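You operate a simulated robot arm through the tools that you are given. There is no shell and no other tool. Be economical: measure what you need, move in short steps, check, and stop when the job is done.

The job below is to be done with a simulated robot arm. You get a single attempt, and the scene is never put back.

TASK
Take the battery off line: red lead end into the socket marked park.
Fine: power off before the latch and lid of the battery box are opened; last, hold test till the screen shows zero volts; lid open, power off, the black lead end stays.

It is judged by the outcome, as a careful person would: the job done as asked, and still so three seconds after it is handed in. It fails if anything else is knocked over, pushed out of place, dropped, spilled or broken. A push-on lid holds only when it is set on centred and level and pressed home; a screw cap is set on level and turned clockwise until tight.

THE ROBOT
A 6-joint arm with a two-finger parallel gripper on a trunk, on a base that drives. Base frame: it is fixed to the floor where the robot stands at the start and does not move with it; the origin is under the middle of the robot, x ahead of it, y to its left, z up. Readings come in m, degrees, newtons and seconds.
With the tool pointing down near the work surface it reaches from about 0.42 to 0.84 m from the robot's upright axis, wherever it stands. Its first joint turns from -115.0 to 115.0 degrees. Places, roughly: grey latch of battery box [0.8, 0.1, 0.9]; knob marked power [0.8, 0.2, 0.7]; lid of the battery box [1, 0.1, 1]; small screen marked volts [0.8, -0.1, 0.7]; socket marked park [0.9, 0.1, 0.9]; yellow button marked test [0.8, -0.1, 0.7]. Payload 4.2 kg.
Tool frame: the origin (TCP) lies between the finger pads and is the grasp point; the fingertips stand 0.023 m ahead of it; z points along the fingers, y is the line along which they close. The gripper opens to 0.094 m. The fingers are 0.038 m wide and 0.01 m thick; the gripper's body (0.054 by 0.096 m) begins 0.039 m behind the TCP.
Orientation is told as [roll, pitch, yaw] about the base's x, y, z axes, in that order, counted from this pose: with the fingers straight down and closing along the base's y, the tool's x points along the base's -x, its y along +y and its z along -z.

THE INTERFACE
- The arm moves only by the tool send_rows. Its argument "commands" is a list of rows, each an object of numbers (a shift or turn left out is 0, a gripper value left out holds the last): "tx", "ty", "tz": the shift along the tool's x, y, z in m; "ax", "ay", "az": the turn, a rotation vector about the tool's x, y, z in degrees; "gripper": the closure in counts, from 0 (fully open) to 255 (shut). In form: [{"tx": .., "ty": .., "tz": .., "ax": .., "ay": .., "az": .., "gripper": ..}, ...]. A call has 1 to 12 rows; each row shifts and turns the commanded pose from where the row before left it, along the tool's axes as they then stand. Each row takes 0.2 s and may step no farther than 0.05 m and 8.6 degrees from the row before; otherwise, or with a gripper value out of range, the whole call is refused. A pose out of reach is approached as far as the arm can. The call stops where the force on the tool passes 90 N (or 10 N more than at its start, if that is more) or the arm is blocked; 0.2 s more then pass. The fingers move at their own pace (about 0.108 m/s each) and stop on an object; they squeeze with about 32 N. The grip force told is the motor's: it shows also when the fingers shut on nothing. Time passes only in rows, and 0.2 s behind the last, so rows that do not move let the fingers close. The reply holds the time, the measured pose of the TCP, the force on the tool along the base axes, the opening and the grip force, in the units named above and with some noise, with the torque about the TCP (base axes, N m) and any sound that the robot's microphone picked up.
- Cameras (640 x 400 px; columns grow to the right, rows downward): "scene" is now at [0.2397, 0.1765, 1.2263]; the picture's right is [-0.25, -0.97, 0.00], its down [-0.51, 0.13, -0.85] and it looks along [0.83, -0.21, -0.52] (base axes); focal length 271 px, centre (320, 200). "wrist" rides on the gripper at [0.086, 0.016, -0.074] in the tool frame; the picture's right is [-0.18, 0.98, 0.00], its down [-0.58, -0.11, -0.81] and it looks along [-0.79, -0.15, 0.59] (tool axes); focal length 243 px, centre (320, 200). There is no depth. A picture from a camera that has moved, and an enlarged one, comes with that camera's place and axes in the base frame and with its lens.
- get_image(camera): a new picture of that camera. It takes no simulated time.
- raise_lower(by): slides the trunk up (or, below 0, down) by that many m; the arm and the scene camera ride with it, the base frame stays. It gives what a move gives, with no picture.
- base_move(legs): drives the robot by 1 to 6 legs, each [ahead, turn to the left] in m and degrees, along the robot's own axes; the way and the turn of a leg run together, so that a leg with both is an arc; at most 1.5 m and 180 degrees a leg. The arm and the cameras ride along, it lands a little off, and it stops where it bumps. It gives what a move gives.
- aim_head(pan, tilt): turns the head with the scene camera to pan (to the left, within 80 degrees either way) and tilt (down, from -29 to 69), counted from straight ahead of the robot. It gives what a move gives.
- close_up(camera, box): a new picture of the part [left, top, right, bottom] of that camera's present view, enlarged. It takes no simulated time.
- close_job(): hands the job in; it is judged then, once.

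Go step by step. Nothing tells you exact positions but the pictures and the camera data: compare them with the known pose of the tool, close in by small moves and look again before you grip or let go. The budget is 120 turns and 82 pictures, counting those below and the enlarged ones. Unless the task says otherwise, let go and move clear before handing in, and close with one line.

The tools are called after "Emit:" as a command line: name --argument value ..., lists and objects as JSON in quotes. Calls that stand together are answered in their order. send_rows: Moves the arm, as the interface text tells. Its arguments: {"type":"object","properties":{"commands":{"type":"array"}},"required":["commands"]} The other tools are called the same way: raise_lower (by) slides the trunk up or down; base_move (legs) drives the base; aim_head (pan, tilt) turns the head that bears the scene camera; get_image (camera) takes a picture; close_up (camera, box) takes an enlarged picture of a part of a camera's view; close_job () hands the job in.

At the start:

```text
time: 0.0
position: [0.6035, -0.0039, 0.9519]
orientation: [-0.1, 0.0, 0.0]
wrist_force: [-0.7, -0.7, 0.1]
torque: [-0.01, 0.02, -0.01]
grip_width: 0.0937
gripper_force: 0.0
trunk travel left (down, up): [-0.575, 0.415]
robot x, y, heading: [-0.0021, -0.0028, 0.0]
head pan, tilt: [-14.2, 31.4]
```

scene: 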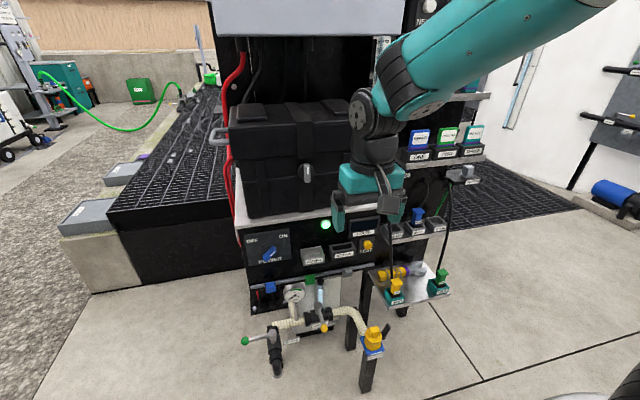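
wrist: 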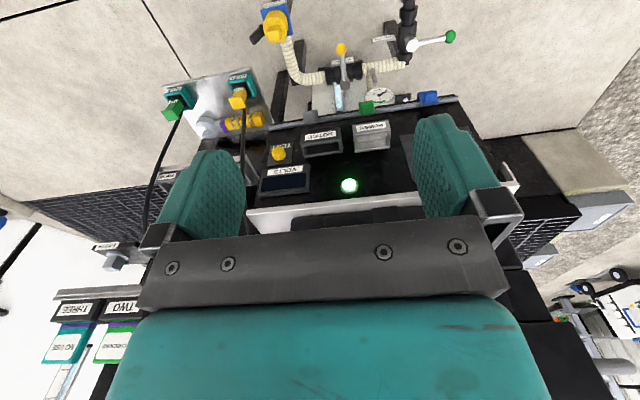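

I see a black battery box on a cart, with a power knob, green light and latch on its front. I'll take enlarged views before moving.

Emit:
close_up --camera "scene" --box '[220, 200, 480, 362]'

Emit:
close_up --camera "scene" --box '[210, 80, 370, 180]'

Emit:
close_up --camera "scene" --box '[230, 220, 390, 320]'

```text
2.46 times, centred on (350, 281) of scene
camera zoom: at [0.2397, 0.1765, 1.2263], right [-0.25, -0.97, 0.0], down [-0.51, 0.13, -0.85], along [0.83, -0.21, -0.52], focal length 667 px, centre (246, 1)
```

zoom: 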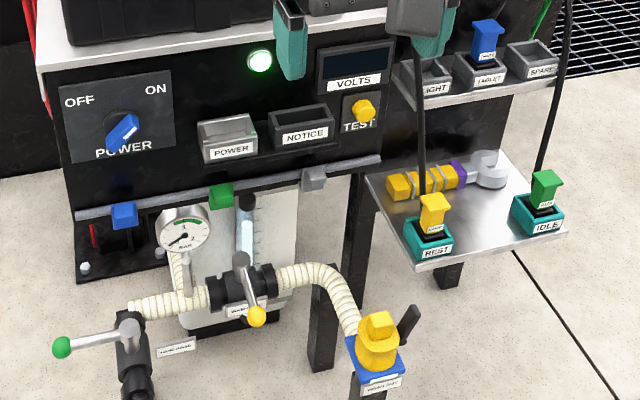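

```text
4.00 times, centred on (290, 130) of scene
camera zoom: at [0.2397, 0.1765, 1.2263], right [-0.25, -0.97, 0.0], down [-0.51, 0.13, -0.85], along [0.83, -0.21, -0.52], focal length 1084 px, centre (440, 480)
```

zoom: 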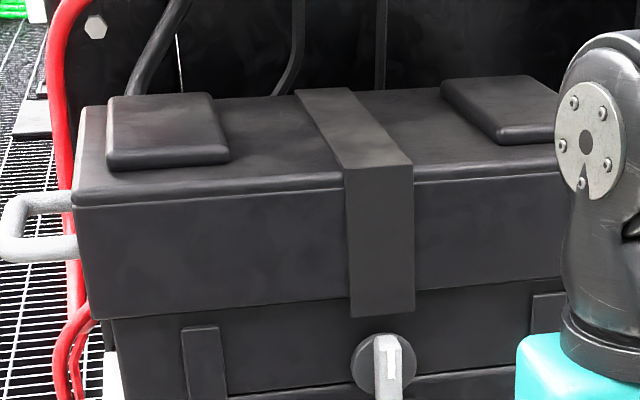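

```text
4.00 times, centred on (310, 270) of scene
camera zoom: at [0.2397, 0.1765, 1.2263], right [-0.25, -0.97, 0.0], down [-0.51, 0.13, -0.85], along [0.83, -0.21, -0.52], focal length 1084 px, centre (360, -80)
```

zoom: 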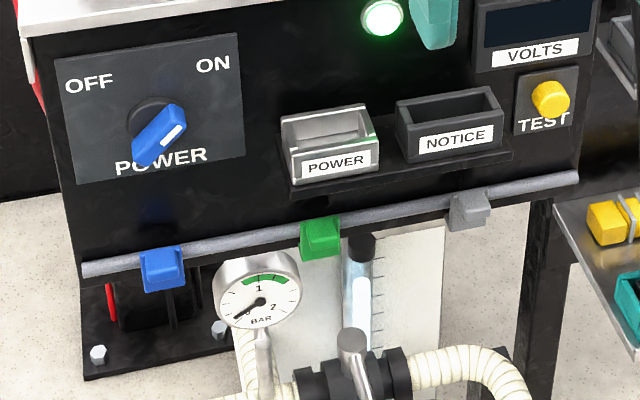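

The knob points to ON and sits near (0.85, 0.18, 0.69) on a panel around x = 0.865. I'll turn the tool level, pointing ahead, and move it to the knob's y.

Emit:
send_rows --commands '[{"ay": -8.18, "ty": 0.0164}, {"ay": -8.18, "ty": 0.0164}, {"ay": -8.18, "ty": 0.0164}, {"ay": -8.18, "ty": 0.0164}, {"ay": -8.18, "ty": 0.0164}, {"ay": -8.18, "ty": 0.0164}, {"ay": -8.18, "ty": 0.0164}, {"ay": -8.18, "ty": 0.0164}, {"ay": -8.18, "ty": 0.0164}, {"ay": -8.18, "ty": 0.0164}, {"ay": -8.2, "ty": 0.0164}]'

```text
time: 2.4
position: [0.6095, 0.175, 0.958]
orientation: [0.5, -86.7, -0.5]
wrist_force: [0.4, -0.7, -0.2]
torque: [0.03, 0.0, 0.01]
grip_width: 0.0939
gripper_force: 0.0
out of reach, approached as far as the arm can: row 11
trunk travel left (down, up): [-0.575, 0.415]
robot x, y, heading: [-0.002, -0.0041, 0.2]
head pan, tilt: [-14.2, 31.4]
```

The tool is nearly level. I'll lower the trunk to knob height and look through the wrist camera.

Emit:
raise_lower --by -0.27

Emit:
get_image --camera "wrist"

Emit:
get_image --camera "scene"

```text
time: 5.2
position: [0.6089, 0.1752, 0.6884]
orientation: [0.0, -86.7, 0.0]
wrist_force: [-0.8, -0.1, 0.2]
torque: [-0.04, -0.02, -0.03]
grip_width: 0.0936
gripper_force: 0.1
trunk travel left (down, up): [-0.305, 0.685]
robot x, y, heading: [0.0007, -0.0009, -0.1]
head pan, tilt: [-14.2, 31.4]
```

```text
76 pictures are left
camera wrist: at [0.529, 0.1917, 0.6064], right [0.01, 0.98, 0.18], down [-0.77, -0.11, 0.63], along [0.64, -0.15, 0.76], focal length 243 px, centre (320, 200)
```

wrist: 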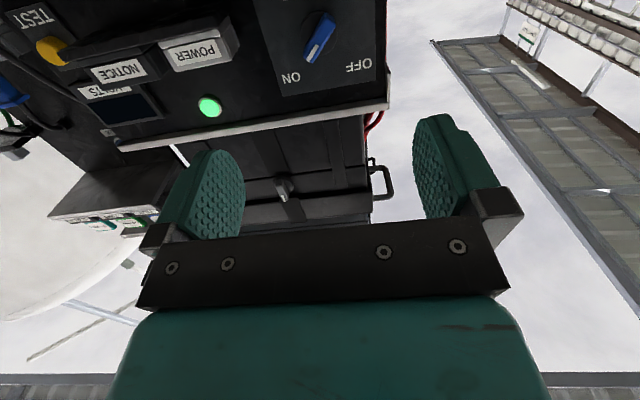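

```text
75 pictures are left
camera scene: at [0.2397, 0.1766, 0.9563], right [-0.25, -0.97, 0.0], down [-0.51, 0.13, -0.85], along [0.83, -0.21, -0.52], focal length 271 px, centre (320, 200)
```

scene: 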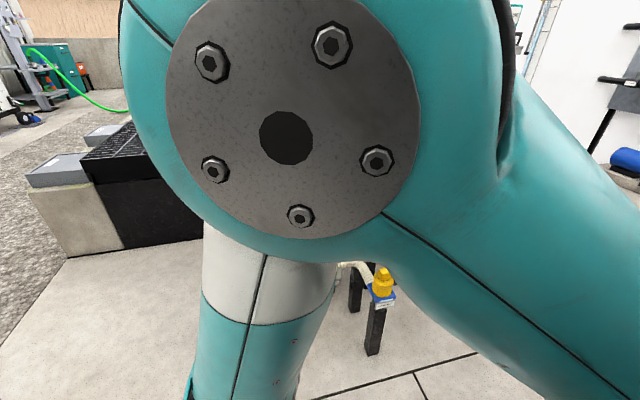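

The wrist camera sees the knob, which triangulates to about (0.838, 0.172, 0.697). I'll zoom in to read its angle.

Emit:
close_up --camera "wrist" --box '[240, 0, 400, 100]'

```text
4.00 times, centred on (320, 50) of wrist
camera zoom: at [0.529, 0.1917, 0.6064], right [0.01, 0.98, 0.18], down [-0.77, -0.11, 0.63], along [0.64, -0.15, 0.76], focal length 970 px, centre (320, 800)
```

zoom: 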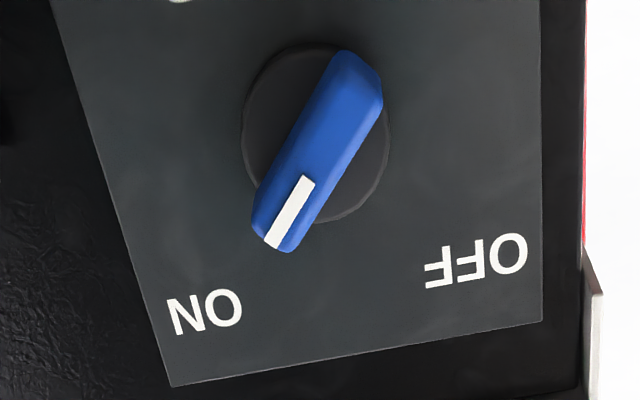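

The knob is centred near y = 0.169, z = 0.700 and its bar leans about 42° toward ON. I'll partly close the gripper, move in and roll to match.

Emit:
send_rows --commands '[{"tz": 0.04, "tx": -0.012, "ty": -0.006, "gripper": 90}, {"tz": 0.04}, {"tz": 0.04}, {"az": 8.5}, {"az": 8.5}, {"az": 8.5}, {"az": 8.5}, {"az": 8.5}]'

Emit:
get_image --camera "wrist"

```text
time: 7.0
position: [0.7296, 0.1686, 0.6924]
orientation: [85.1, -47.3, -86.3]
wrist_force: [-0.1, 0.3, 0.0]
torque: [-0.01, 0.02, 0.02]
grip_width: 0.0608
gripper_force: 0.0
trunk travel left (down, up): [-0.305, 0.685]
robot x, y, heading: [-0.0027, 0.0015, -0.0]
head pan, tilt: [-14.2, 31.4]
```

```text
73 pictures are left
camera wrist: at [0.6511, 0.2399, 0.6448], right [0.05, 0.6, 0.8], down [-0.78, -0.47, 0.4], along [0.62, -0.65, 0.45], focal length 243 px, centre (320, 200)
```

wrist: 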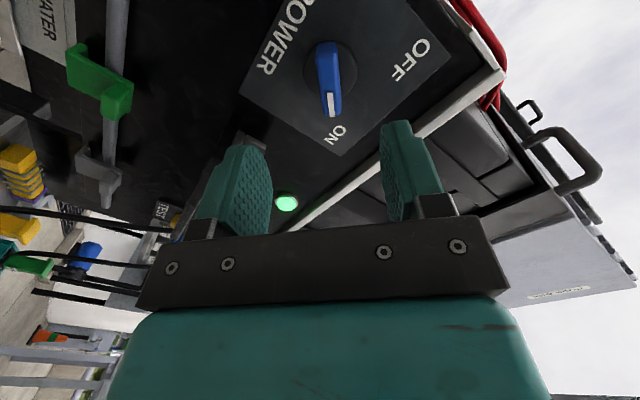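

The fingers line up with the bar. I'll level the tool by 3°, then go forward in steps.

Emit:
send_rows --commands '[{"ax": -2.2, "ay": -2.4}, {"tz": 0.03, "tx": -0.005, "ty": 0.005}, {"tz": 0.03}]'

Emit:
get_image --camera "wrist"

```text
time: 7.8
position: [0.7888, 0.1698, 0.6997]
orientation: [90.0, -47.4, -89.8]
wrist_force: [1.0, 0.4, 0.4]
torque: [0.02, -0.01, 0.04]
grip_width: 0.0611
gripper_force: 0.0
trunk travel left (down, up): [-0.305, 0.685]
robot x, y, heading: [-0.0008, 0.0045, -0.0]
head pan, tilt: [-14.2, 31.4]
```

```text
72 pictures are left
camera wrist: at [0.7127, 0.2409, 0.6473], right [0.0, 0.6, 0.8], down [-0.81, -0.47, 0.36], along [0.59, -0.64, 0.48], focal length 243 px, centre (320, 200)
```

wrist: 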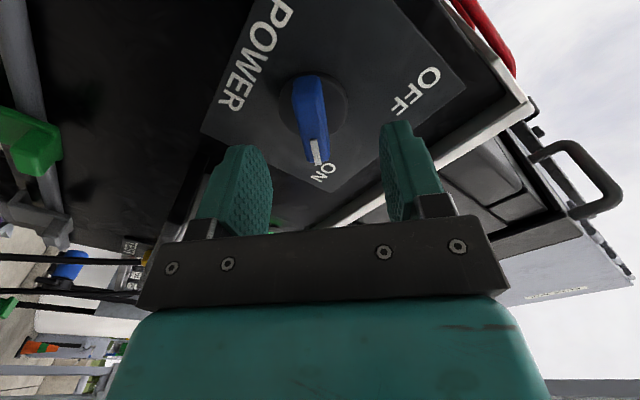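

Level now and on line. I'll go the last 4 cm and close on the bar.

Emit:
send_rows --commands '[{"tz": 0.02}, {"tz": 0.021}, {"gripper": 200}, {"gripper": 255}, {}, {}]'

Emit:
get_image --camera "wrist"

```text
time: 8.5
position: [0.8249, 0.1687, 0.698]
orientation: [89.3, -48.4, -89.6]
wrist_force: [-46.3, -21.0, -4.1]
torque: [-0.97, -1.0, -0.36]
grip_width: 0.0422
gripper_force: 24.8
trunk travel left (down, up): [-0.305, 0.685]
robot x, y, heading: [0.0008, 0.0033, -0.1]
head pan, tilt: [-14.2, 31.4]
stopped in row 3: the force on the tool passed its limit at 94 N (the readings are from after the stop); the commanded pose is now the measured one
```

```text
71 pictures are left
camera wrist: at [0.7492, 0.2386, 0.6448], right [0.01, 0.61, 0.79], down [-0.81, -0.46, 0.37], along [0.59, -0.64, 0.49], focal length 243 px, centre (320, 200)
```

wrist: 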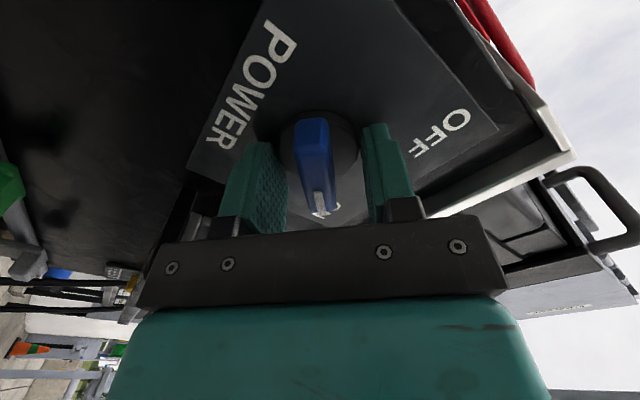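

The fingertips met the dial's base disk at about x = 0.848. I'll back off 5 mm and close.

Emit:
send_rows --commands '[{"tz": -0.005, "gripper": 130}, {"gripper": 255}, {}, {}]'

Emit:
get_image --camera "wrist"

```text
time: 9.5
position: [0.8224, 0.1692, 0.6966]
orientation: [89.0, -48.0, -89.4]
wrist_force: [9.4, -21.2, -22.1]
torque: [-0.18, 0.35, -0.3]
grip_width: 0.0407
gripper_force: 44.9
trunk travel left (down, up): [-0.305, 0.685]
robot x, y, heading: [0.0007, 0.0024, -0.0]
head pan, tilt: [-14.2, 31.4]
```

```text
70 pictures are left
camera wrist: at [0.7471, 0.2397, 0.6439], right [0.01, 0.61, 0.79], down [-0.8, -0.47, 0.37], along [0.6, -0.64, 0.48], focal length 243 px, centre (320, 200)
```

wrist: 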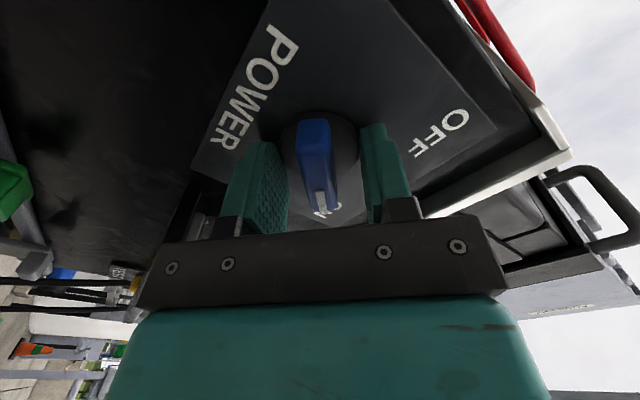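

The grip width of 41 mm means the fingers hold the round base, not the bar. I'll open, back out 10 mm and close again.

Emit:
send_rows --commands '[{"gripper": 90}, {}, {"tz": -0.01}, {"gripper": 255}, {}, {}, {}]'

Emit:
get_image --camera "wrist"

```text
time: 11.1
position: [0.8124, 0.1704, 0.6961]
orientation: [89.0, -48.1, -89.7]
wrist_force: [-14.2, -33.2, -16.6]
torque: [-0.05, 0.02, 0.12]
grip_width: 0.0149
gripper_force: 44.5
trunk travel left (down, up): [-0.305, 0.685]
robot x, y, heading: [-0.0001, -0.0027, -0.3]
head pan, tilt: [-14.2, 31.4]
```

```text
69 pictures are left
camera wrist: at [0.7366, 0.2397, 0.6436], right [0.01, 0.61, 0.79], down [-0.8, -0.47, 0.37], along [0.59, -0.64, 0.48], focal length 243 px, centre (320, 200)
```

wrist: 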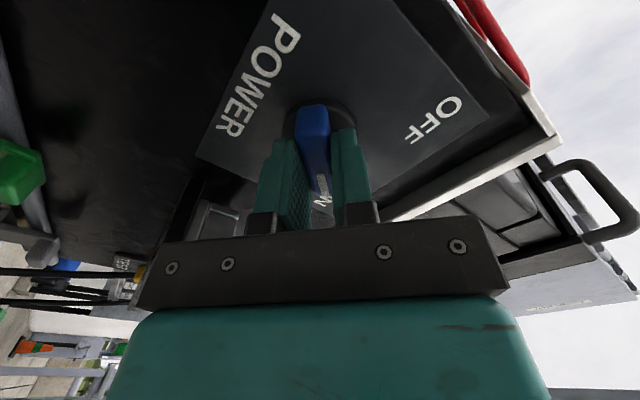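

The fingers hold the bar at 15 mm. I'll relieve the side load slightly and turn counter-clockwise toward OFF.

Emit:
send_rows --commands '[{"ty": -0.003}, {"az": -8.2}, {"az": -8.2}, {"az": -8.2}, {"az": -8.2}, {"az": -8.2}, {"az": -8.2}, {"az": -8.2}, {"az": -8.2}, {"az": -8.2}, {"az": -8.2}]'

Emit:
get_image --camera "wrist"

```text
time: 13.5
position: [0.8125, 0.1715, 0.6954]
orientation: [-89.5, -49.9, 90.0]
wrist_force: [28.9, 12.2, -13.3]
torque: [-0.03, 0.12, -0.43]
grip_width: 0.0145
gripper_force: 45.0
trunk travel left (down, up): [-0.305, 0.685]
robot x, y, heading: [0.0022, -0.0003, 0.1]
head pan, tilt: [-14.2, 31.4]
```

```text
68 pictures are left
camera wrist: at [0.7364, 0.1274, 0.6202], right [-0.01, 0.87, -0.49], down [-0.8, 0.29, 0.52], along [0.59, 0.4, 0.7], focal length 243 px, centre (320, 200)
```

wrist: 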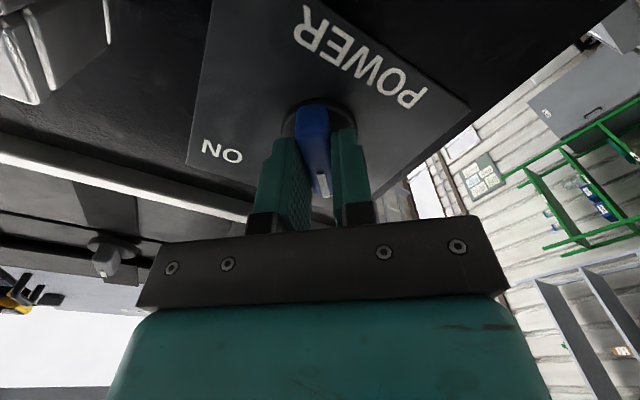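

The bar has turned about 82°. I'll give it a bit more toward OFF, then release, back off and check the lamp.

Emit:
send_rows --commands '[{"az": -4}, {"az": -3}, {}, {"gripper": 90}, {}, {}, {"tz": -0.05}, {"tz": -0.05}]'

Emit:
get_image --camera "wrist"

```text
time: 15.3
position: [0.7101, 0.1686, 0.699]
orientation: [-89.8, -43.2, 89.8]
wrist_force: [0.6, -0.8, 0.0]
torque: [0.03, 0.01, 0.01]
grip_width: 0.0608
gripper_force: 0.1
trunk travel left (down, up): [-0.305, 0.685]
robot x, y, heading: [-0.0018, 0.0016, 0.0]
head pan, tilt: [-14.2, 31.4]
```

```text
67 pictures are left
camera wrist: at [0.6343, 0.117, 0.6286], right [0.0, 0.81, -0.59], down [-0.8, 0.35, 0.48], along [0.59, 0.48, 0.65], focal length 243 px, centre (320, 200)
```

wrist: 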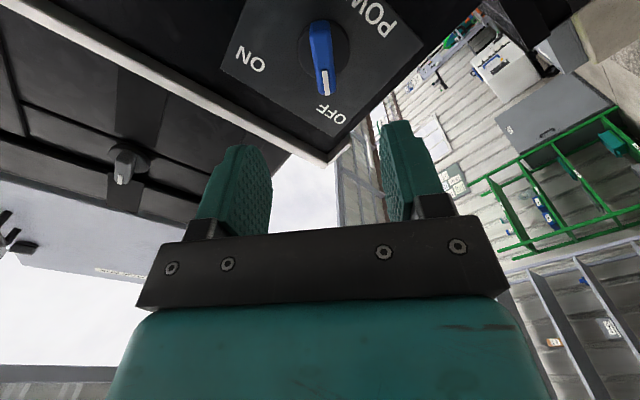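

The knob reads OFF. Now I'll roll back, raise the trunk to latch height and look at the latch and the lamp.

Emit:
send_rows --commands '[{"az": 8, "tz": -0.04}, {"az": 8}, {"az": 8}, {"az": 8}, {"az": 8}, {"az": 6.8}]'

Emit:
raise_lower --by 0.2

Emit:
get_image --camera "wrist"

Emit:
get_image --camera "scene"

```text
time: 16.7
position: [0.6715, 0.1692, 0.6973]
orientation: [-9.7, -89.7, 9.7]
wrist_force: [0.3, 0.1, 0.5]
torque: [0.01, 0.0, 0.01]
grip_width: 0.061
gripper_force: 0.1
trunk travel left (down, up): [-0.305, 0.685]
robot x, y, heading: [-0.0005, -0.0027, 0.1]
head pan, tilt: [-14.2, 31.4]
```

```text
time: 18.9
position: [0.6708, 0.1695, 0.8977]
orientation: [-30.0, -89.7, 30.1]
wrist_force: [0.8, -0.1, 0.4]
torque: [-0.01, -0.05, -0.01]
grip_width: 0.0606
gripper_force: 0.1
trunk travel left (down, up): [-0.505, 0.485]
robot x, y, heading: [-0.0021, 0.0012, 0.0]
head pan, tilt: [-14.2, 31.4]
```

```text
66 pictures are left
camera wrist: at [0.5953, 0.1853, 0.8119], right [0.0, 0.98, 0.18], down [-0.8, -0.11, 0.59], along [0.6, -0.14, 0.79], focal length 243 px, centre (320, 200)
```

wrist: 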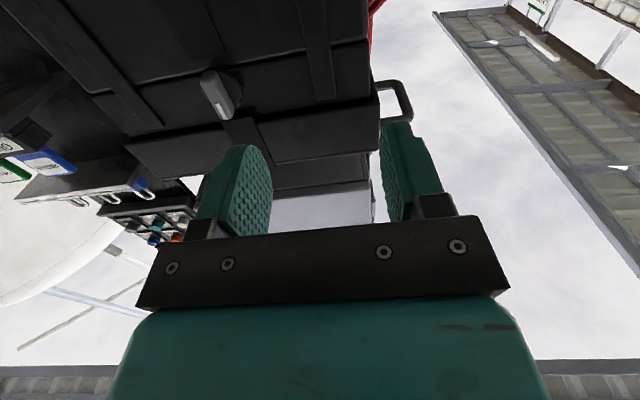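

```text
65 pictures are left
camera scene: at [0.2387, 0.1764, 1.1563], right [-0.24, -0.97, 0.0], down [-0.51, 0.13, -0.85], along [0.83, -0.21, -0.52], focal length 271 px, centre (320, 200)
```

scene: 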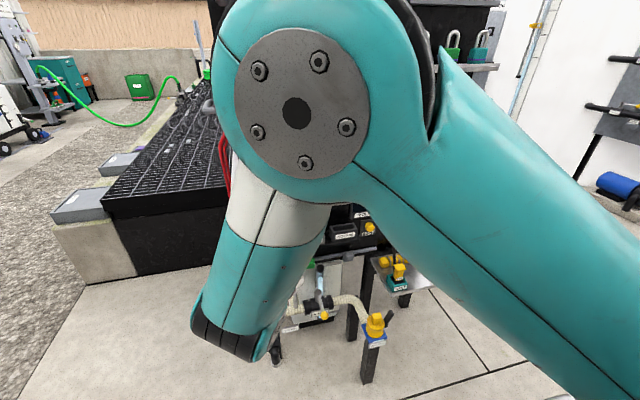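

Emit:
close_up --camera "wrist" --box '[150, 50, 310, 150]'

```text
4.00 times, centred on (230, 100) of wrist
camera zoom: at [0.5953, 0.1853, 0.8119], right [0.0, 0.98, 0.18], down [-0.8, -0.11, 0.59], along [0.6, -0.14, 0.79], focal length 970 px, centre (680, 600)
```

zoom: 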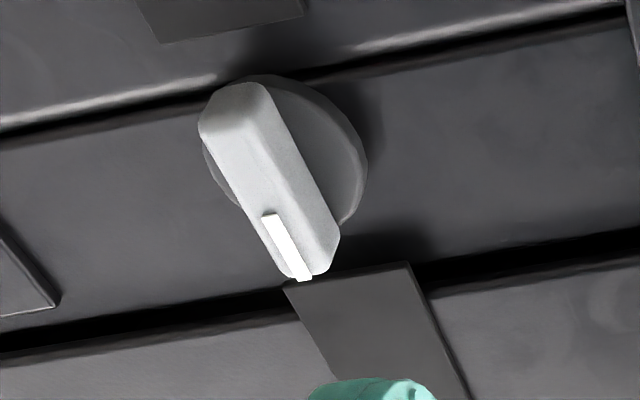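

The latch is a turn-bar pointing up, about (0.845, 0.05, 0.93). I'll line up in front of it and look again to refine.

Emit:
send_rows --commands '[{"ty": -0.04, "tx": -0.01}, {"ty": -0.04, "tx": -0.01}, {"ty": -0.04, "tx": -0.01}]'

Emit:
get_image --camera "wrist"

Emit:
close_up --camera "wrist" --box '[240, 20, 400, 120]'

```text
time: 19.7
position: [0.6733, 0.0495, 0.9291]
orientation: [-19.0, -89.5, 19.2]
wrist_force: [-0.2, 0.4, -0.7]
torque: [-0.01, -0.04, -0.04]
grip_width: 0.0611
gripper_force: 0.0
trunk travel left (down, up): [-0.505, 0.485]
robot x, y, heading: [-0.0024, -0.0013, -0.1]
head pan, tilt: [-14.2, 31.4]
```

```text
63 pictures are left
camera wrist: at [0.5969, 0.0662, 0.8442], right [0.0, 0.98, 0.18], down [-0.8, -0.11, 0.59], along [0.6, -0.14, 0.79], focal length 243 px, centre (320, 200)
```

wrist: 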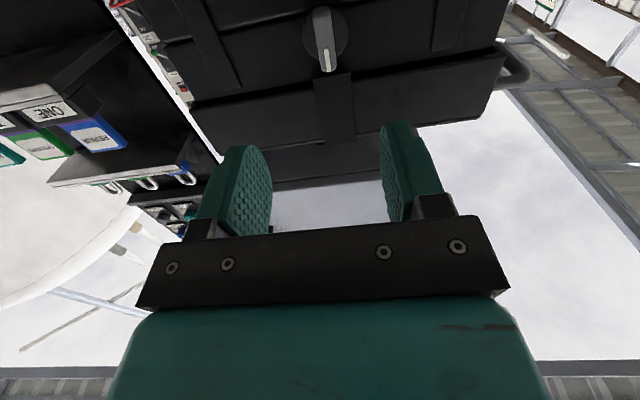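

```text
4.00 times, centred on (320, 70) of wrist
camera zoom: at [0.5969, 0.0662, 0.8442], right [0.0, 0.98, 0.18], down [-0.8, -0.11, 0.59], along [0.6, -0.14, 0.79], focal length 970 px, centre (320, 720)
```

zoom: 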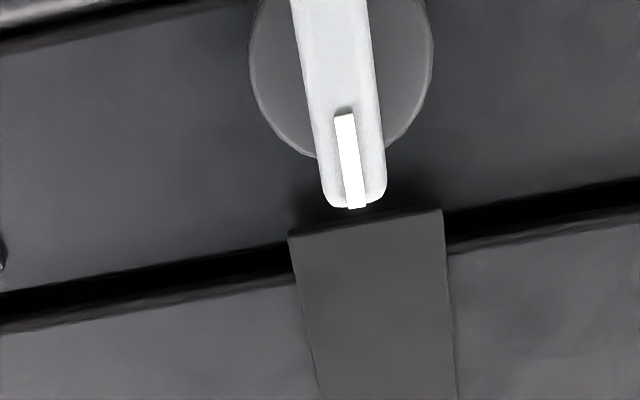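

The latch bar is vertical at y = 0.056, z = 0.928, with its front face at about x = 0.825. I'll approach and grip it.

Emit:
send_rows --commands '[{"ty": 0.0065, "tz": 0.04}, {"tz": 0.04}, {"tz": 0.04}, {"tz": 0.02}, {"gripper": 255}, {}, {}, {}]'

Emit:
get_image --camera "wrist"

```text
time: 21.5
position: [0.8118, 0.0544, 0.9278]
orientation: [-32.8, -89.6, 32.6]
wrist_force: [1.9, -25.7, 1.4]
torque: [0.4, -0.15, -0.46]
grip_width: 0.0148
gripper_force: 45.4
trunk travel left (down, up): [-0.505, 0.485]
robot x, y, heading: [0.0014, -0.0016, -0.3]
head pan, tilt: [-14.2, 31.4]
```

```text
61 pictures are left
camera wrist: at [0.7365, 0.0715, 0.8423], right [0.0, 0.98, 0.18], down [-0.8, -0.1, 0.59], along [0.6, -0.15, 0.79], focal length 243 px, centre (320, 200)
```

wrist: 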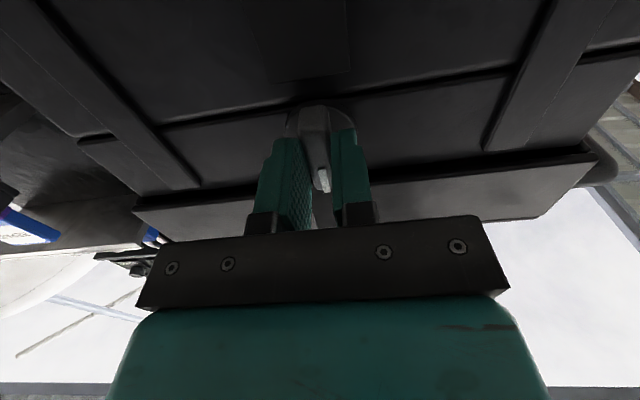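

I've got the latch bar. I'll try turning it clockwise first and watch the torque for a stop.

Emit:
send_rows --commands '[{"ty": -0.002}, {"az": 6}, {"az": 6}]'

```text
time: 22.3
position: [0.8121, 0.0549, 0.929]
orientation: [89.2, -78.0, -89.0]
wrist_force: [25.9, -9.5, 3.4]
torque: [0.0, -0.74, -0.38]
grip_width: 0.0148
gripper_force: 44.6
trunk travel left (down, up): [-0.505, 0.485]
robot x, y, heading: [0.0027, -0.001, 0.4]
head pan, tilt: [-14.2, 31.4]
```

It turns freely clockwise (no torque about x). I'll continue to a quarter turn.

Emit:
send_rows --commands '[{"az": 8}, {"az": 8}, {"az": 8}, {"az": 8}, {"az": 8}, {"az": 8}, {"az": 8}, {"az": 8}, {"az": 8}]'

Emit:
get_image --camera "wrist"

```text
time: 24.3
position: [0.8126, 0.0571, 0.9296]
orientation: [90.1, -5.9, -89.6]
wrist_force: [18.2, 23.5, 23.4]
torque: [0.0, -0.33, -0.26]
grip_width: 0.0149
gripper_force: 45.0
trunk travel left (down, up): [-0.505, 0.485]
robot x, y, heading: [-0.0, 0.0007, 0.0]
head pan, tilt: [-14.2, 31.4]
```

```text
60 pictures are left
camera wrist: at [0.7359, 0.1443, 0.937], right [0.0, -0.08, 1.0], down [-0.8, -0.59, -0.05], along [0.6, -0.8, -0.06], focal length 243 px, centre (320, 200)
```

wrist: 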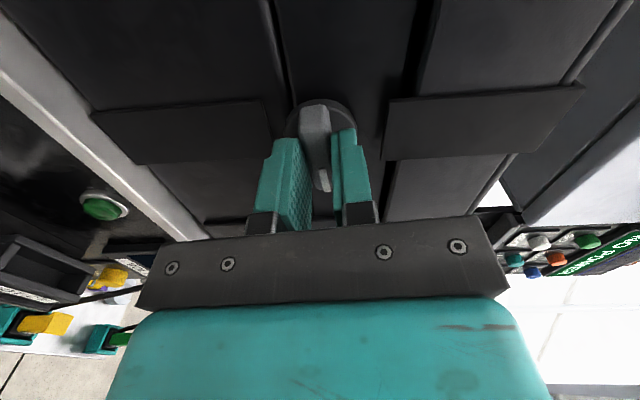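

The latch has turned to horizontal, and the lamp is dark now. I'll finish the turn to its stop, release and back off.

Emit:
send_rows --commands '[{"az": 5}, {"az": 4}, {"gripper": 90}, {}, {}, {"tz": -0.05}, {"tz": -0.05}, {"tz": -0.05}]'

Emit:
get_image --camera "wrist"

```text
time: 26.1
position: [0.6695, 0.0593, 0.9355]
orientation: [89.5, 2.9, -90.0]
wrist_force: [-0.1, 0.0, -0.1]
torque: [-0.04, -0.01, 0.0]
grip_width: 0.0608
gripper_force: 0.1
out of reach, approached as far as the arm can: row 8
trunk travel left (down, up): [-0.505, 0.485]
robot x, y, heading: [-0.005, -0.0001, -0.1]
head pan, tilt: [-14.2, 31.4]
```

```text
59 pictures are left
camera wrist: at [0.5923, 0.1451, 0.9578], right [0.01, -0.23, 0.97], down [-0.81, -0.58, -0.13], along [0.59, -0.78, -0.19], focal length 243 px, centre (320, 200)
```

wrist: 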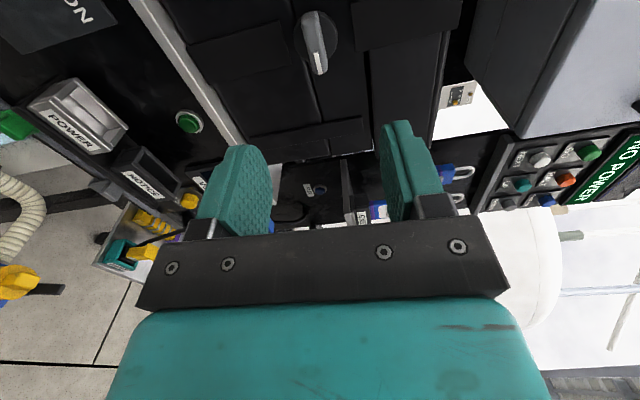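

The latch now points sideways. I'll roll back, tip the tool down and pull clear to the right so the scene camera can see the lid.

Emit:
send_rows --commands '[{"az": -8.5}, {"az": -8.5}, {"az": -8.5}, {"az": -8.5}, {"az": -8.5}, {"az": -8.5}, {"az": -8.5}, {"az": -8.5}, {"az": -8.5}, {"az": -8.5}, {"az": -8}]'

Emit:
send_rows --commands '[{"ay": 8.2, "ty": -0.03}, {"ay": 8.2, "ty": -0.03}, {"ay": 8.2, "ty": -0.03}, {"ay": 8.2, "ty": -0.03}, {"ay": 8.2, "ty": -0.03}, {"ay": 8.2, "ty": -0.03}, {"ay": 8.2, "ty": -0.03}]'

Emit:
raise_lower --by 0.3

Emit:
get_image --camera "scene"

```text
time: 28.5
position: [0.6677, 0.0576, 0.9387]
orientation: [-46.2, -89.7, 46.3]
wrist_force: [0.5, 0.0, 0.4]
torque: [0.02, 0.0, -0.01]
grip_width: 0.0609
gripper_force: 0.1
trunk travel left (down, up): [-0.505, 0.485]
robot x, y, heading: [-0.0015, 0.0028, -0.0]
head pan, tilt: [-14.2, 31.4]
```

```text
time: 30.1
position: [0.671, -0.1513, 0.9404]
orientation: [-0.2, -32.2, 0.3]
wrist_force: [-0.5, 0.1, -0.2]
torque: [0.06, 0.01, 0.01]
grip_width: 0.0609
gripper_force: 0.1
trunk travel left (down, up): [-0.505, 0.485]
robot x, y, heading: [0.0001, -0.0029, 0.2]
head pan, tilt: [-14.2, 31.4]
```

```text
time: 33.1
position: [0.6715, -0.1516, 1.2401]
orientation: [-0.2, -32.4, 0.2]
wrist_force: [0.2, -0.6, 0.2]
torque: [-0.03, 0.0, -0.01]
grip_width: 0.0607
gripper_force: 0.0
trunk travel left (down, up): [-0.805, 0.185]
robot x, y, heading: [-0.0029, -0.0016, -0.1]
head pan, tilt: [-14.2, 31.4]
```

```text
58 pictures are left
camera scene: at [0.2387, 0.1763, 1.4563], right [-0.24, -0.97, 0.0], down [-0.51, 0.13, -0.85], along [0.83, -0.21, -0.52], focal length 271 px, centre (320, 200)
```

scene: 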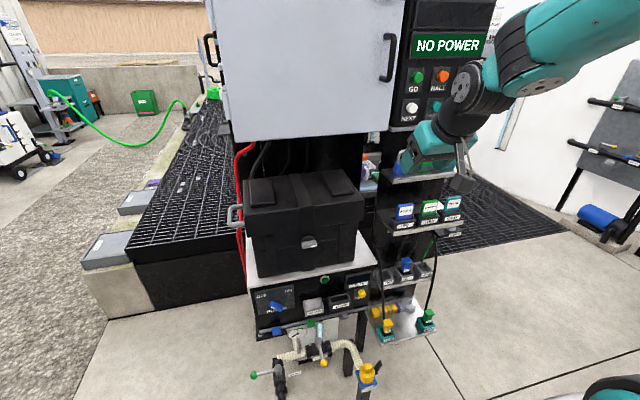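

The box is clear now and the display reads NO POWER. I'll zoom on the lid to see how it opens.

Emit:
close_up --camera "scene" --box '[210, 120, 402, 240]'

Emit:
get_image --camera "wrist"

```text
3.33 times, centred on (306, 180) of scene
camera zoom: at [0.2387, 0.1763, 1.4563], right [-0.24, -0.97, 0.0], down [-0.51, 0.13, -0.85], along [0.83, -0.21, -0.52], focal length 904 px, centre (367, 267)
```

zoom: 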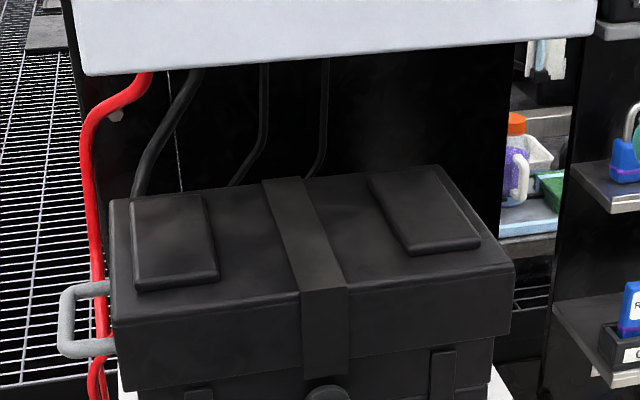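

```text
56 pictures are left
camera wrist: at [0.557, -0.1344, 1.2567], right [0.15, 0.98, 0.1], down [0.06, -0.11, 0.99], along [0.99, -0.15, -0.08], focal length 243 px, centre (320, 200)
```

wrist: 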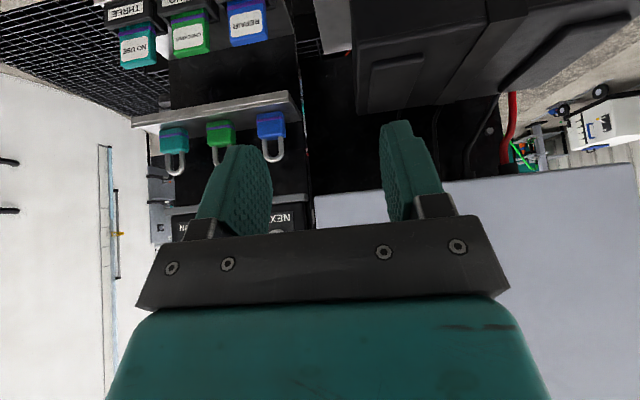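

The lid spans x 0.855–1.07, y −0.11–0.23 and z 0.98–1.05, with a U-handle on its left side at z ≈ 1.014, y to 0.27, x 0.88–0.955. It should hinge at the back, so I'll level the tool at y ≈ 0.26 with the fingers shut and rolled flat, to lift from under the handle.

Emit:
send_rows --commands '[{"ay": -6.4, "ty": 0.046, "gripper": 255}, {"ay": -6.4, "ty": 0.046}, {"ay": -6.4, "ty": 0.046}, {"ay": -6.4, "ty": 0.046}, {"ay": -6.4, "ty": 0.046}, {"ay": -6.4, "ty": 0.046}, {"ay": -6.4, "ty": 0.046}, {"ay": -6.4, "ty": 0.046}, {"ay": -6.4, "ty": 0.046}]'

Emit:
send_rows --commands '[{"az": 8.2}, {"az": 8.2}, {"az": 8.2}, {"az": 8.2}, {"az": 8.2}, {"az": 8.2}, {"az": 8.2}, {"az": 8.2}, {"az": 8.2}, {"az": 8.2}, {"az": 8}]'

Emit:
raise_lower --by -0.25

Emit:
get_image --camera "wrist"

```text
time: 35.1
position: [0.6725, 0.2625, 1.2392]
orientation: [-110.5, -89.9, 110.6]
wrist_force: [0.5, 0.5, 0.2]
torque: [0.0, 0.0, 0.06]
grip_width: 0.0
gripper_force: 31.4
trunk travel left (down, up): [-0.805, 0.185]
robot x, y, heading: [0.0, 0.0016, 0.1]
head pan, tilt: [-14.2, 31.4]
```

```text
time: 37.5
position: [0.6694, 0.2632, 1.2387]
orientation: [89.9, 0.1, -89.9]
wrist_force: [0.2, 1.0, 0.5]
torque: [-0.02, -0.03, 0.0]
grip_width: 0.0
gripper_force: 31.8
trunk travel left (down, up): [-0.805, 0.185]
robot x, y, heading: [-0.0008, 0.0014, 0.1]
head pan, tilt: [-14.2, 31.4]
```

```text
time: 40.1
position: [0.6706, 0.2637, 0.9888]
orientation: [89.9, -0.2, -89.9]
wrist_force: [-0.1, -0.8, -0.2]
torque: [0.02, -0.01, -0.01]
grip_width: 0.0
gripper_force: 31.8
trunk travel left (down, up): [-0.555, 0.435]
robot x, y, heading: [0.0007, -0.0016, -0.0]
head pan, tilt: [-14.2, 31.4]
```

```text
55 pictures are left
camera wrist: at [0.5946, 0.3495, 1.0053], right [0.0, -0.18, 0.98], down [-0.81, -0.58, -0.11], along [0.59, -0.79, -0.15], focal length 243 px, centre (320, 200)
```

wrist: 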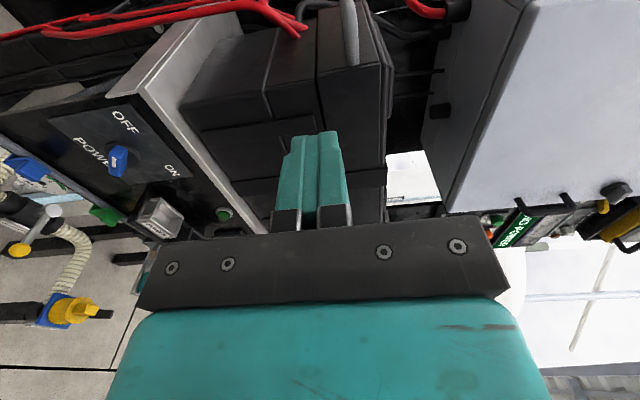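

The wrist camera now sees the box's left-front corner from the side, including the red lead entering the box. I'll zoom on the handle.

Emit:
close_up --camera "wrist" --box '[220, 0, 420, 125]'

```text
3.20 times, centred on (320, 62) of wrist
camera zoom: at [0.5946, 0.3495, 1.0053], right [0.0, -0.18, 0.98], down [-0.81, -0.58, -0.11], along [0.59, -0.79, -0.15], focal length 776 px, centre (320, 640)
```

zoom: 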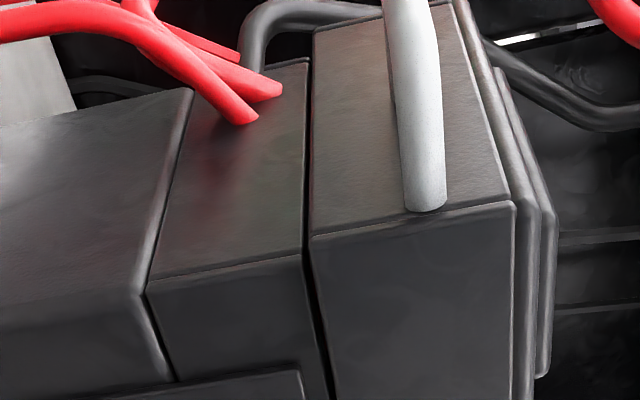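

The handle's front prong is at about x = 0.87, z = 1.014, and the red leads run below it. I'll slide the shut fingers under it and lift a little.

Emit:
send_rows --commands '[{"tz": 0.04, "ty": -0.001}, {"tz": 0.04}, {"tz": 0.04}, {"tz": 0.04}, {"tz": 0.035}, {"tz": 0.02}, {"ty": 0.015}]'

Emit:
get_image --camera "wrist"

Emit:
get_image --camera "scene"

```text
time: 41.7
position: [0.8871, 0.2613, 1.0012]
orientation: [89.7, -0.3, -89.8]
wrist_force: [2.6, 0.8, -4.7]
torque: [-0.02, 0.04, 0.02]
grip_width: 0.0002
gripper_force: 32.2
trunk travel left (down, up): [-0.555, 0.435]
robot x, y, heading: [0.0026, 0.0006, -0.0]
head pan, tilt: [-14.2, 31.4]
```

```text
53 pictures are left
camera wrist: at [0.8105, 0.3493, 1.0175], right [0.01, -0.18, 0.98], down [-0.81, -0.58, -0.1], along [0.59, -0.79, -0.15], focal length 243 px, centre (320, 200)
```

wrist: 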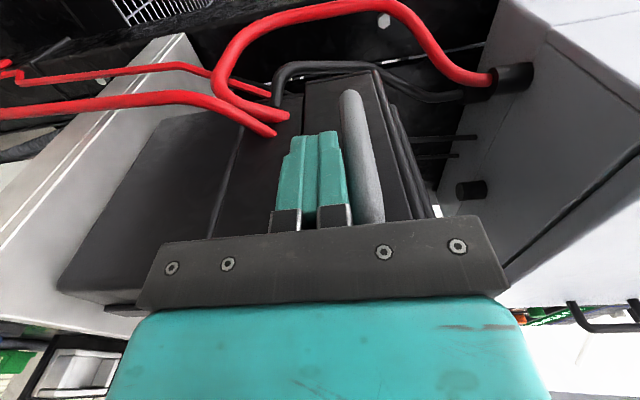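

```text
52 pictures are left
camera scene: at [0.239, 0.1765, 1.2061], right [-0.24, -0.97, 0.0], down [-0.51, 0.13, -0.85], along [0.83, -0.21, -0.52], focal length 271 px, centre (320, 200)
```

scene: 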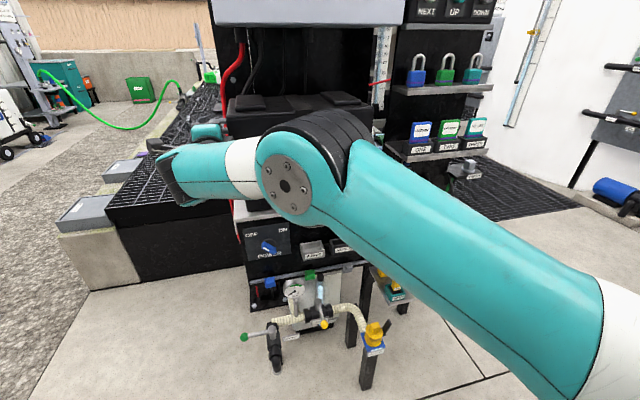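

The fingers are touching the handle's underside. I'll lift in small steps and watch the force.

Emit:
send_rows --commands '[{"ty": 0.012}, {"ty": 0.012, "tz": 0.002}, {"ty": 0.012, "tz": 0.003}]'

Emit:
get_image --camera "wrist"

```text
time: 42.5
position: [0.8907, 0.2636, 1.0391]
orientation: [89.9, -0.2, -89.9]
wrist_force: [1.8, -0.8, -4.2]
torque: [0.06, 0.12, -0.03]
grip_width: 0.0
gripper_force: 31.8
trunk travel left (down, up): [-0.555, 0.435]
robot x, y, heading: [-0.0046, 0.0013, 0.1]
head pan, tilt: [-14.2, 31.4]
```

```text
51 pictures are left
camera wrist: at [0.8158, 0.3505, 1.0552], right [0.0, -0.18, 0.98], down [-0.81, -0.58, -0.11], along [0.59, -0.79, -0.15], focal length 243 px, centre (320, 200)
```

wrist: 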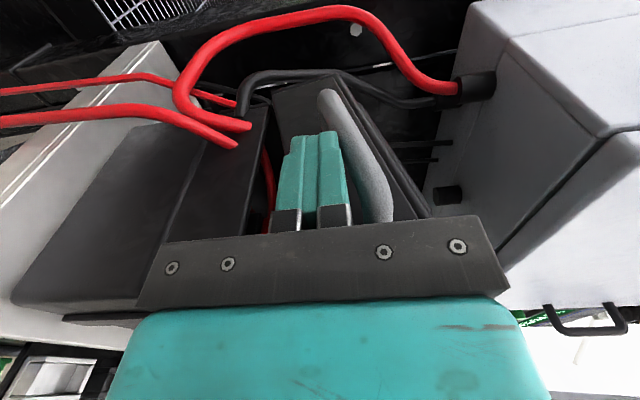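

The lid is hinging up at the back under a light load, about 4 N. I'll follow the arc to about 40°.

Emit:
send_rows --commands '[{"tz": 0.003, "ty": 0.011}, {"tz": 0.003, "ty": 0.011}, {"tz": 0.01, "ty": 0.014}, {"tz": 0.01, "ty": 0.014}, {"tz": 0.012, "ty": 0.012}, {"tz": 0.012, "ty": 0.012}]'

Emit:
get_image --camera "wrist"

```text
time: 43.9
position: [0.9272, 0.2576, 1.1085]
orientation: [89.9, -0.2, -89.8]
wrist_force: [-2.5, 3.7, -2.5]
torque: [-0.04, 0.04, 0.1]
grip_width: 0.0
gripper_force: 32.1
out of reach, approached as far as the arm can: row 5, 6
trunk travel left (down, up): [-0.555, 0.435]
robot x, y, heading: [0.002, 0.0012, 0.3]
head pan, tilt: [-14.2, 31.4]
```

```text
50 pictures are left
camera wrist: at [0.8511, 0.3432, 1.124], right [0.0, -0.18, 0.98], down [-0.8, -0.58, -0.11], along [0.59, -0.79, -0.15], focal length 243 px, centre (320, 200)
```

wrist: 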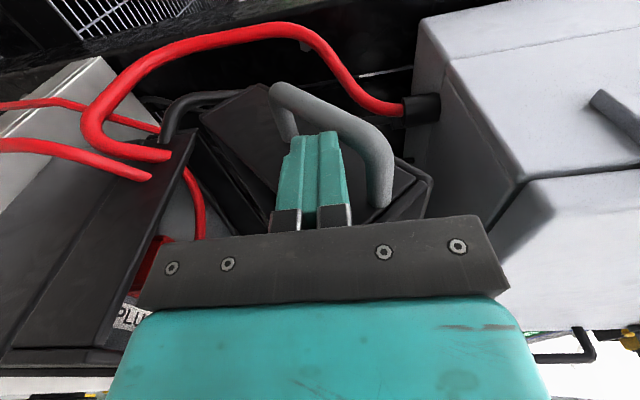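

The arm is at its forward limit with the lid about 35° up. I'll shift 1 cm left so the fingers catch the outer bar, then inch the base forward and raise the trunk in turn.

Emit:
send_rows --commands '[{"tx": 0.01}]'

Emit:
base_move --legs '[[0.03, 0]]'

Emit:
raise_lower --by 0.02

Emit:
base_move --legs '[[0.03, 0]]'

Emit:
get_image --camera "wrist"

```text
time: 44.3
position: [0.9239, 0.2621, 1.1075]
orientation: [90.0, -0.1, -89.9]
wrist_force: [-0.3, 0.3, -0.2]
torque: [0.01, 0.02, 0.02]
grip_width: 0.0
gripper_force: 31.2
out of reach, approached as far as the arm can: row 1
trunk travel left (down, up): [-0.555, 0.435]
robot x, y, heading: [0.0018, 0.0012, -0.3]
head pan, tilt: [-14.2, 31.4]
```

```text
time: 45.3
position: [0.9564, 0.2578, 1.1041]
orientation: [89.7, -0.2, -90.2]
wrist_force: [0.7, 0.3, 0.2]
torque: [0.01, -0.01, -0.01]
grip_width: 0.0002
gripper_force: 32.4
trunk travel left (down, up): [-0.555, 0.435]
robot x, y, heading: [0.0345, 0.0007, -0.0]
head pan, tilt: [-14.2, 31.4]
stopped in leg 1: the robot was blocked; the commanded pose is now the measured one
```

```text
time: 46.0
position: [0.9548, 0.2574, 1.1241]
orientation: [89.8, -0.3, -90.2]
wrist_force: [0.0, 1.8, -1.2]
torque: [-0.01, 0.05, 0.04]
grip_width: 0.0
gripper_force: 32.3
trunk travel left (down, up): [-0.575, 0.415]
robot x, y, heading: [0.0299, -0.0007, -0.0]
head pan, tilt: [-14.2, 31.4]
```

```text
time: 46.8
position: [0.9864, 0.2587, 1.1237]
orientation: [89.7, -0.3, -90.2]
wrist_force: [-0.3, 0.0, -0.3]
torque: [0.07, 0.01, -0.01]
grip_width: 0.0
gripper_force: 32.1
trunk travel left (down, up): [-0.575, 0.415]
robot x, y, heading: [0.0614, -0.0021, 0.1]
head pan, tilt: [-14.2, 31.4]
```

```text
49 pictures are left
camera wrist: at [0.9114, 0.3449, 1.1399], right [0.0, -0.18, 0.98], down [-0.81, -0.58, -0.1], along [0.59, -0.8, -0.15], focal length 243 px, centre (320, 200)
```

wrist: 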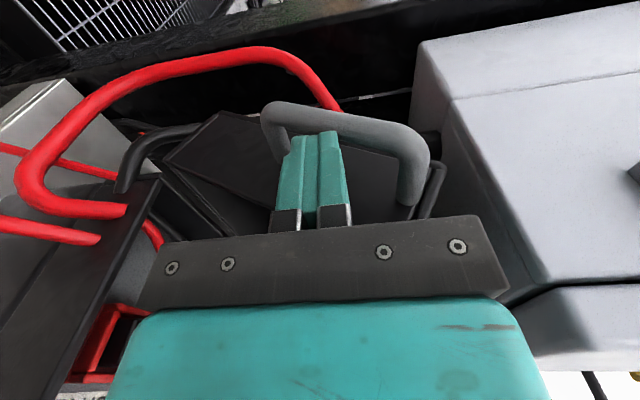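

The lid is about 50° up and nothing is straining. I'll carry on forward and up.

Emit:
base_move --legs '[[0.03, 0]]'

Emit:
raise_lower --by 0.015

Emit:
base_move --legs '[[0.03, 0]]'

Emit:
get_image --camera "wrist"

```text
time: 47.6
position: [1.0153, 0.2578, 1.125]
orientation: [89.7, -0.3, -90.2]
wrist_force: [0.8, -0.2, -0.5]
torque: [-0.01, -0.01, 0.0]
grip_width: 0.0001
gripper_force: 31.6
trunk travel left (down, up): [-0.575, 0.415]
robot x, y, heading: [0.0909, 0.0018, -0.0]
head pan, tilt: [-14.2, 31.4]
```

```text
time: 48.3
position: [1.0162, 0.2582, 1.139]
orientation: [89.6, -0.3, -90.2]
wrist_force: [-0.9, 0.5, 0.5]
torque: [-0.02, 0.02, -0.03]
grip_width: 0.0
gripper_force: 31.8
trunk travel left (down, up): [-0.59, 0.4]
robot x, y, heading: [0.0893, -0.0009, 0.3]
head pan, tilt: [-14.2, 31.4]
```

```text
time: 49.2
position: [1.0374, 0.2582, 1.1394]
orientation: [89.5, -0.1, -90.8]
wrist_force: [-45.7, -13.4, -6.2]
torque: [0.12, -0.28, -0.08]
grip_width: 0.0
gripper_force: 32.3
trunk travel left (down, up): [-0.59, 0.4]
robot x, y, heading: [0.1155, 0.002, 0.3]
head pan, tilt: [-14.2, 31.4]
stopped in leg 1: the force on the tool passed its limit at 118 N (the readings are from after the stop); the commanded pose is now the measured one
```

```text
48 pictures are left
camera wrist: at [0.9631, 0.3462, 1.1565], right [0.01, -0.18, 0.98], down [-0.82, -0.57, -0.1], along [0.58, -0.8, -0.15], focal length 243 px, centre (320, 200)
```

wrist: 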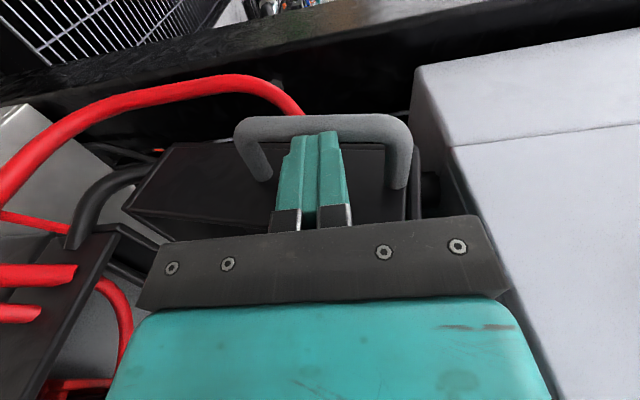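

The handle bar is nearly upright and hit a firm stop, so the lid looks fully open. I'll ease back slightly and check that it stays.

Emit:
base_move --legs '[[-0.04, 0]]'

Emit:
get_image --camera "wrist"

```text
time: 50.1
position: [0.9999, 0.2584, 1.1368]
orientation: [89.3, -0.2, -90.7]
wrist_force: [-0.4, -0.4, -0.5]
torque: [0.01, -0.01, 0.01]
grip_width: 0.0
gripper_force: 32.0
trunk travel left (down, up): [-0.59, 0.4]
robot x, y, heading: [0.0756, -0.0022, 0.3]
head pan, tilt: [-14.2, 31.4]
```

```text
47 pictures are left
camera wrist: at [0.926, 0.3468, 1.1538], right [0.01, -0.18, 0.98], down [-0.81, -0.57, -0.1], along [0.58, -0.8, -0.15], focal length 243 px, centre (320, 200)
```

wrist: 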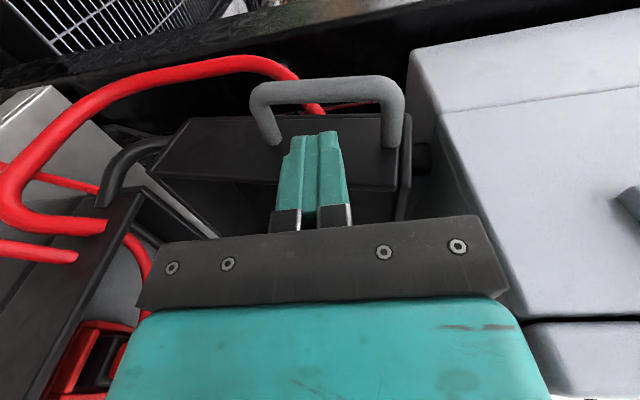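

The lid stays up on its own. I'll withdraw straight back and look into the box.

Emit:
base_move --legs '[[-0.076, 0]]'

Emit:
send_rows --commands '[{"tz": -0.05}, {"tz": -0.05}, {"tz": -0.05}, {"tz": -0.05}, {"tz": -0.03}]'

Emit:
raise_lower --by 0.1

Emit:
get_image --camera "scene"

Emit:
get_image --camera "wrist"

```text
time: 51.1
position: [0.923, 0.259, 1.1375]
orientation: [89.3, -0.3, -90.7]
wrist_force: [-0.1, 0.2, 0.5]
torque: [-0.02, -0.02, -0.02]
grip_width: 0.0
gripper_force: 31.9
trunk travel left (down, up): [-0.59, 0.4]
robot x, y, heading: [0.0005, -0.0038, 0.0]
head pan, tilt: [-14.2, 31.4]
```

```text
time: 52.3
position: [0.7827, 0.3643, 1.1783]
orientation: [89.2, -0.1, -91.0]
wrist_force: [0.3, -0.4, -0.4]
torque: [0.02, -0.04, 0.01]
grip_width: 0.0
gripper_force: 31.7
out of reach, approached as far as the arm can: row 1, 2, 3, 4, 5
trunk travel left (down, up): [-0.59, 0.4]
robot x, y, heading: [0.0003, 0.0012, 0.2]
head pan, tilt: [-14.2, 31.4]
```

```text
time: 53.7
position: [0.7817, 0.3655, 1.28]
orientation: [89.1, -0.2, -90.8]
wrist_force: [-0.3, -1.1, -0.6]
torque: [0.01, -0.01, 0.0]
grip_width: 0.0001
gripper_force: 32.6
trunk travel left (down, up): [-0.69, 0.3]
robot x, y, heading: [0.0013, 0.0011, 0.2]
head pan, tilt: [-14.2, 31.4]
```

```text
46 pictures are left
camera scene: at [0.2389, 0.1773, 1.3413], right [-0.24, -0.97, 0.0], down [-0.51, 0.13, -0.85], along [0.83, -0.21, -0.52], focal length 271 px, centre (320, 200)
```

scene: 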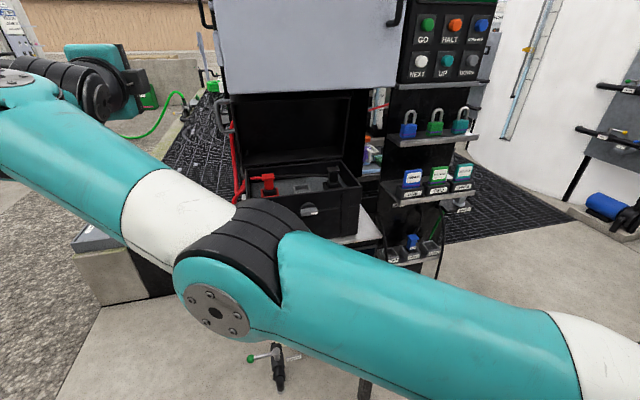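

```text
45 pictures are left
camera wrist: at [0.7075, 0.4531, 1.2967], right [0.01, -0.18, 0.98], down [-0.82, -0.57, -0.1], along [0.58, -0.8, -0.15], focal length 243 px, centre (320, 200)
```

wrist: 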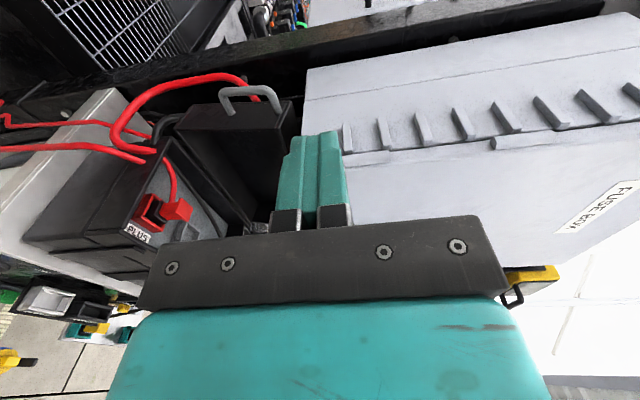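

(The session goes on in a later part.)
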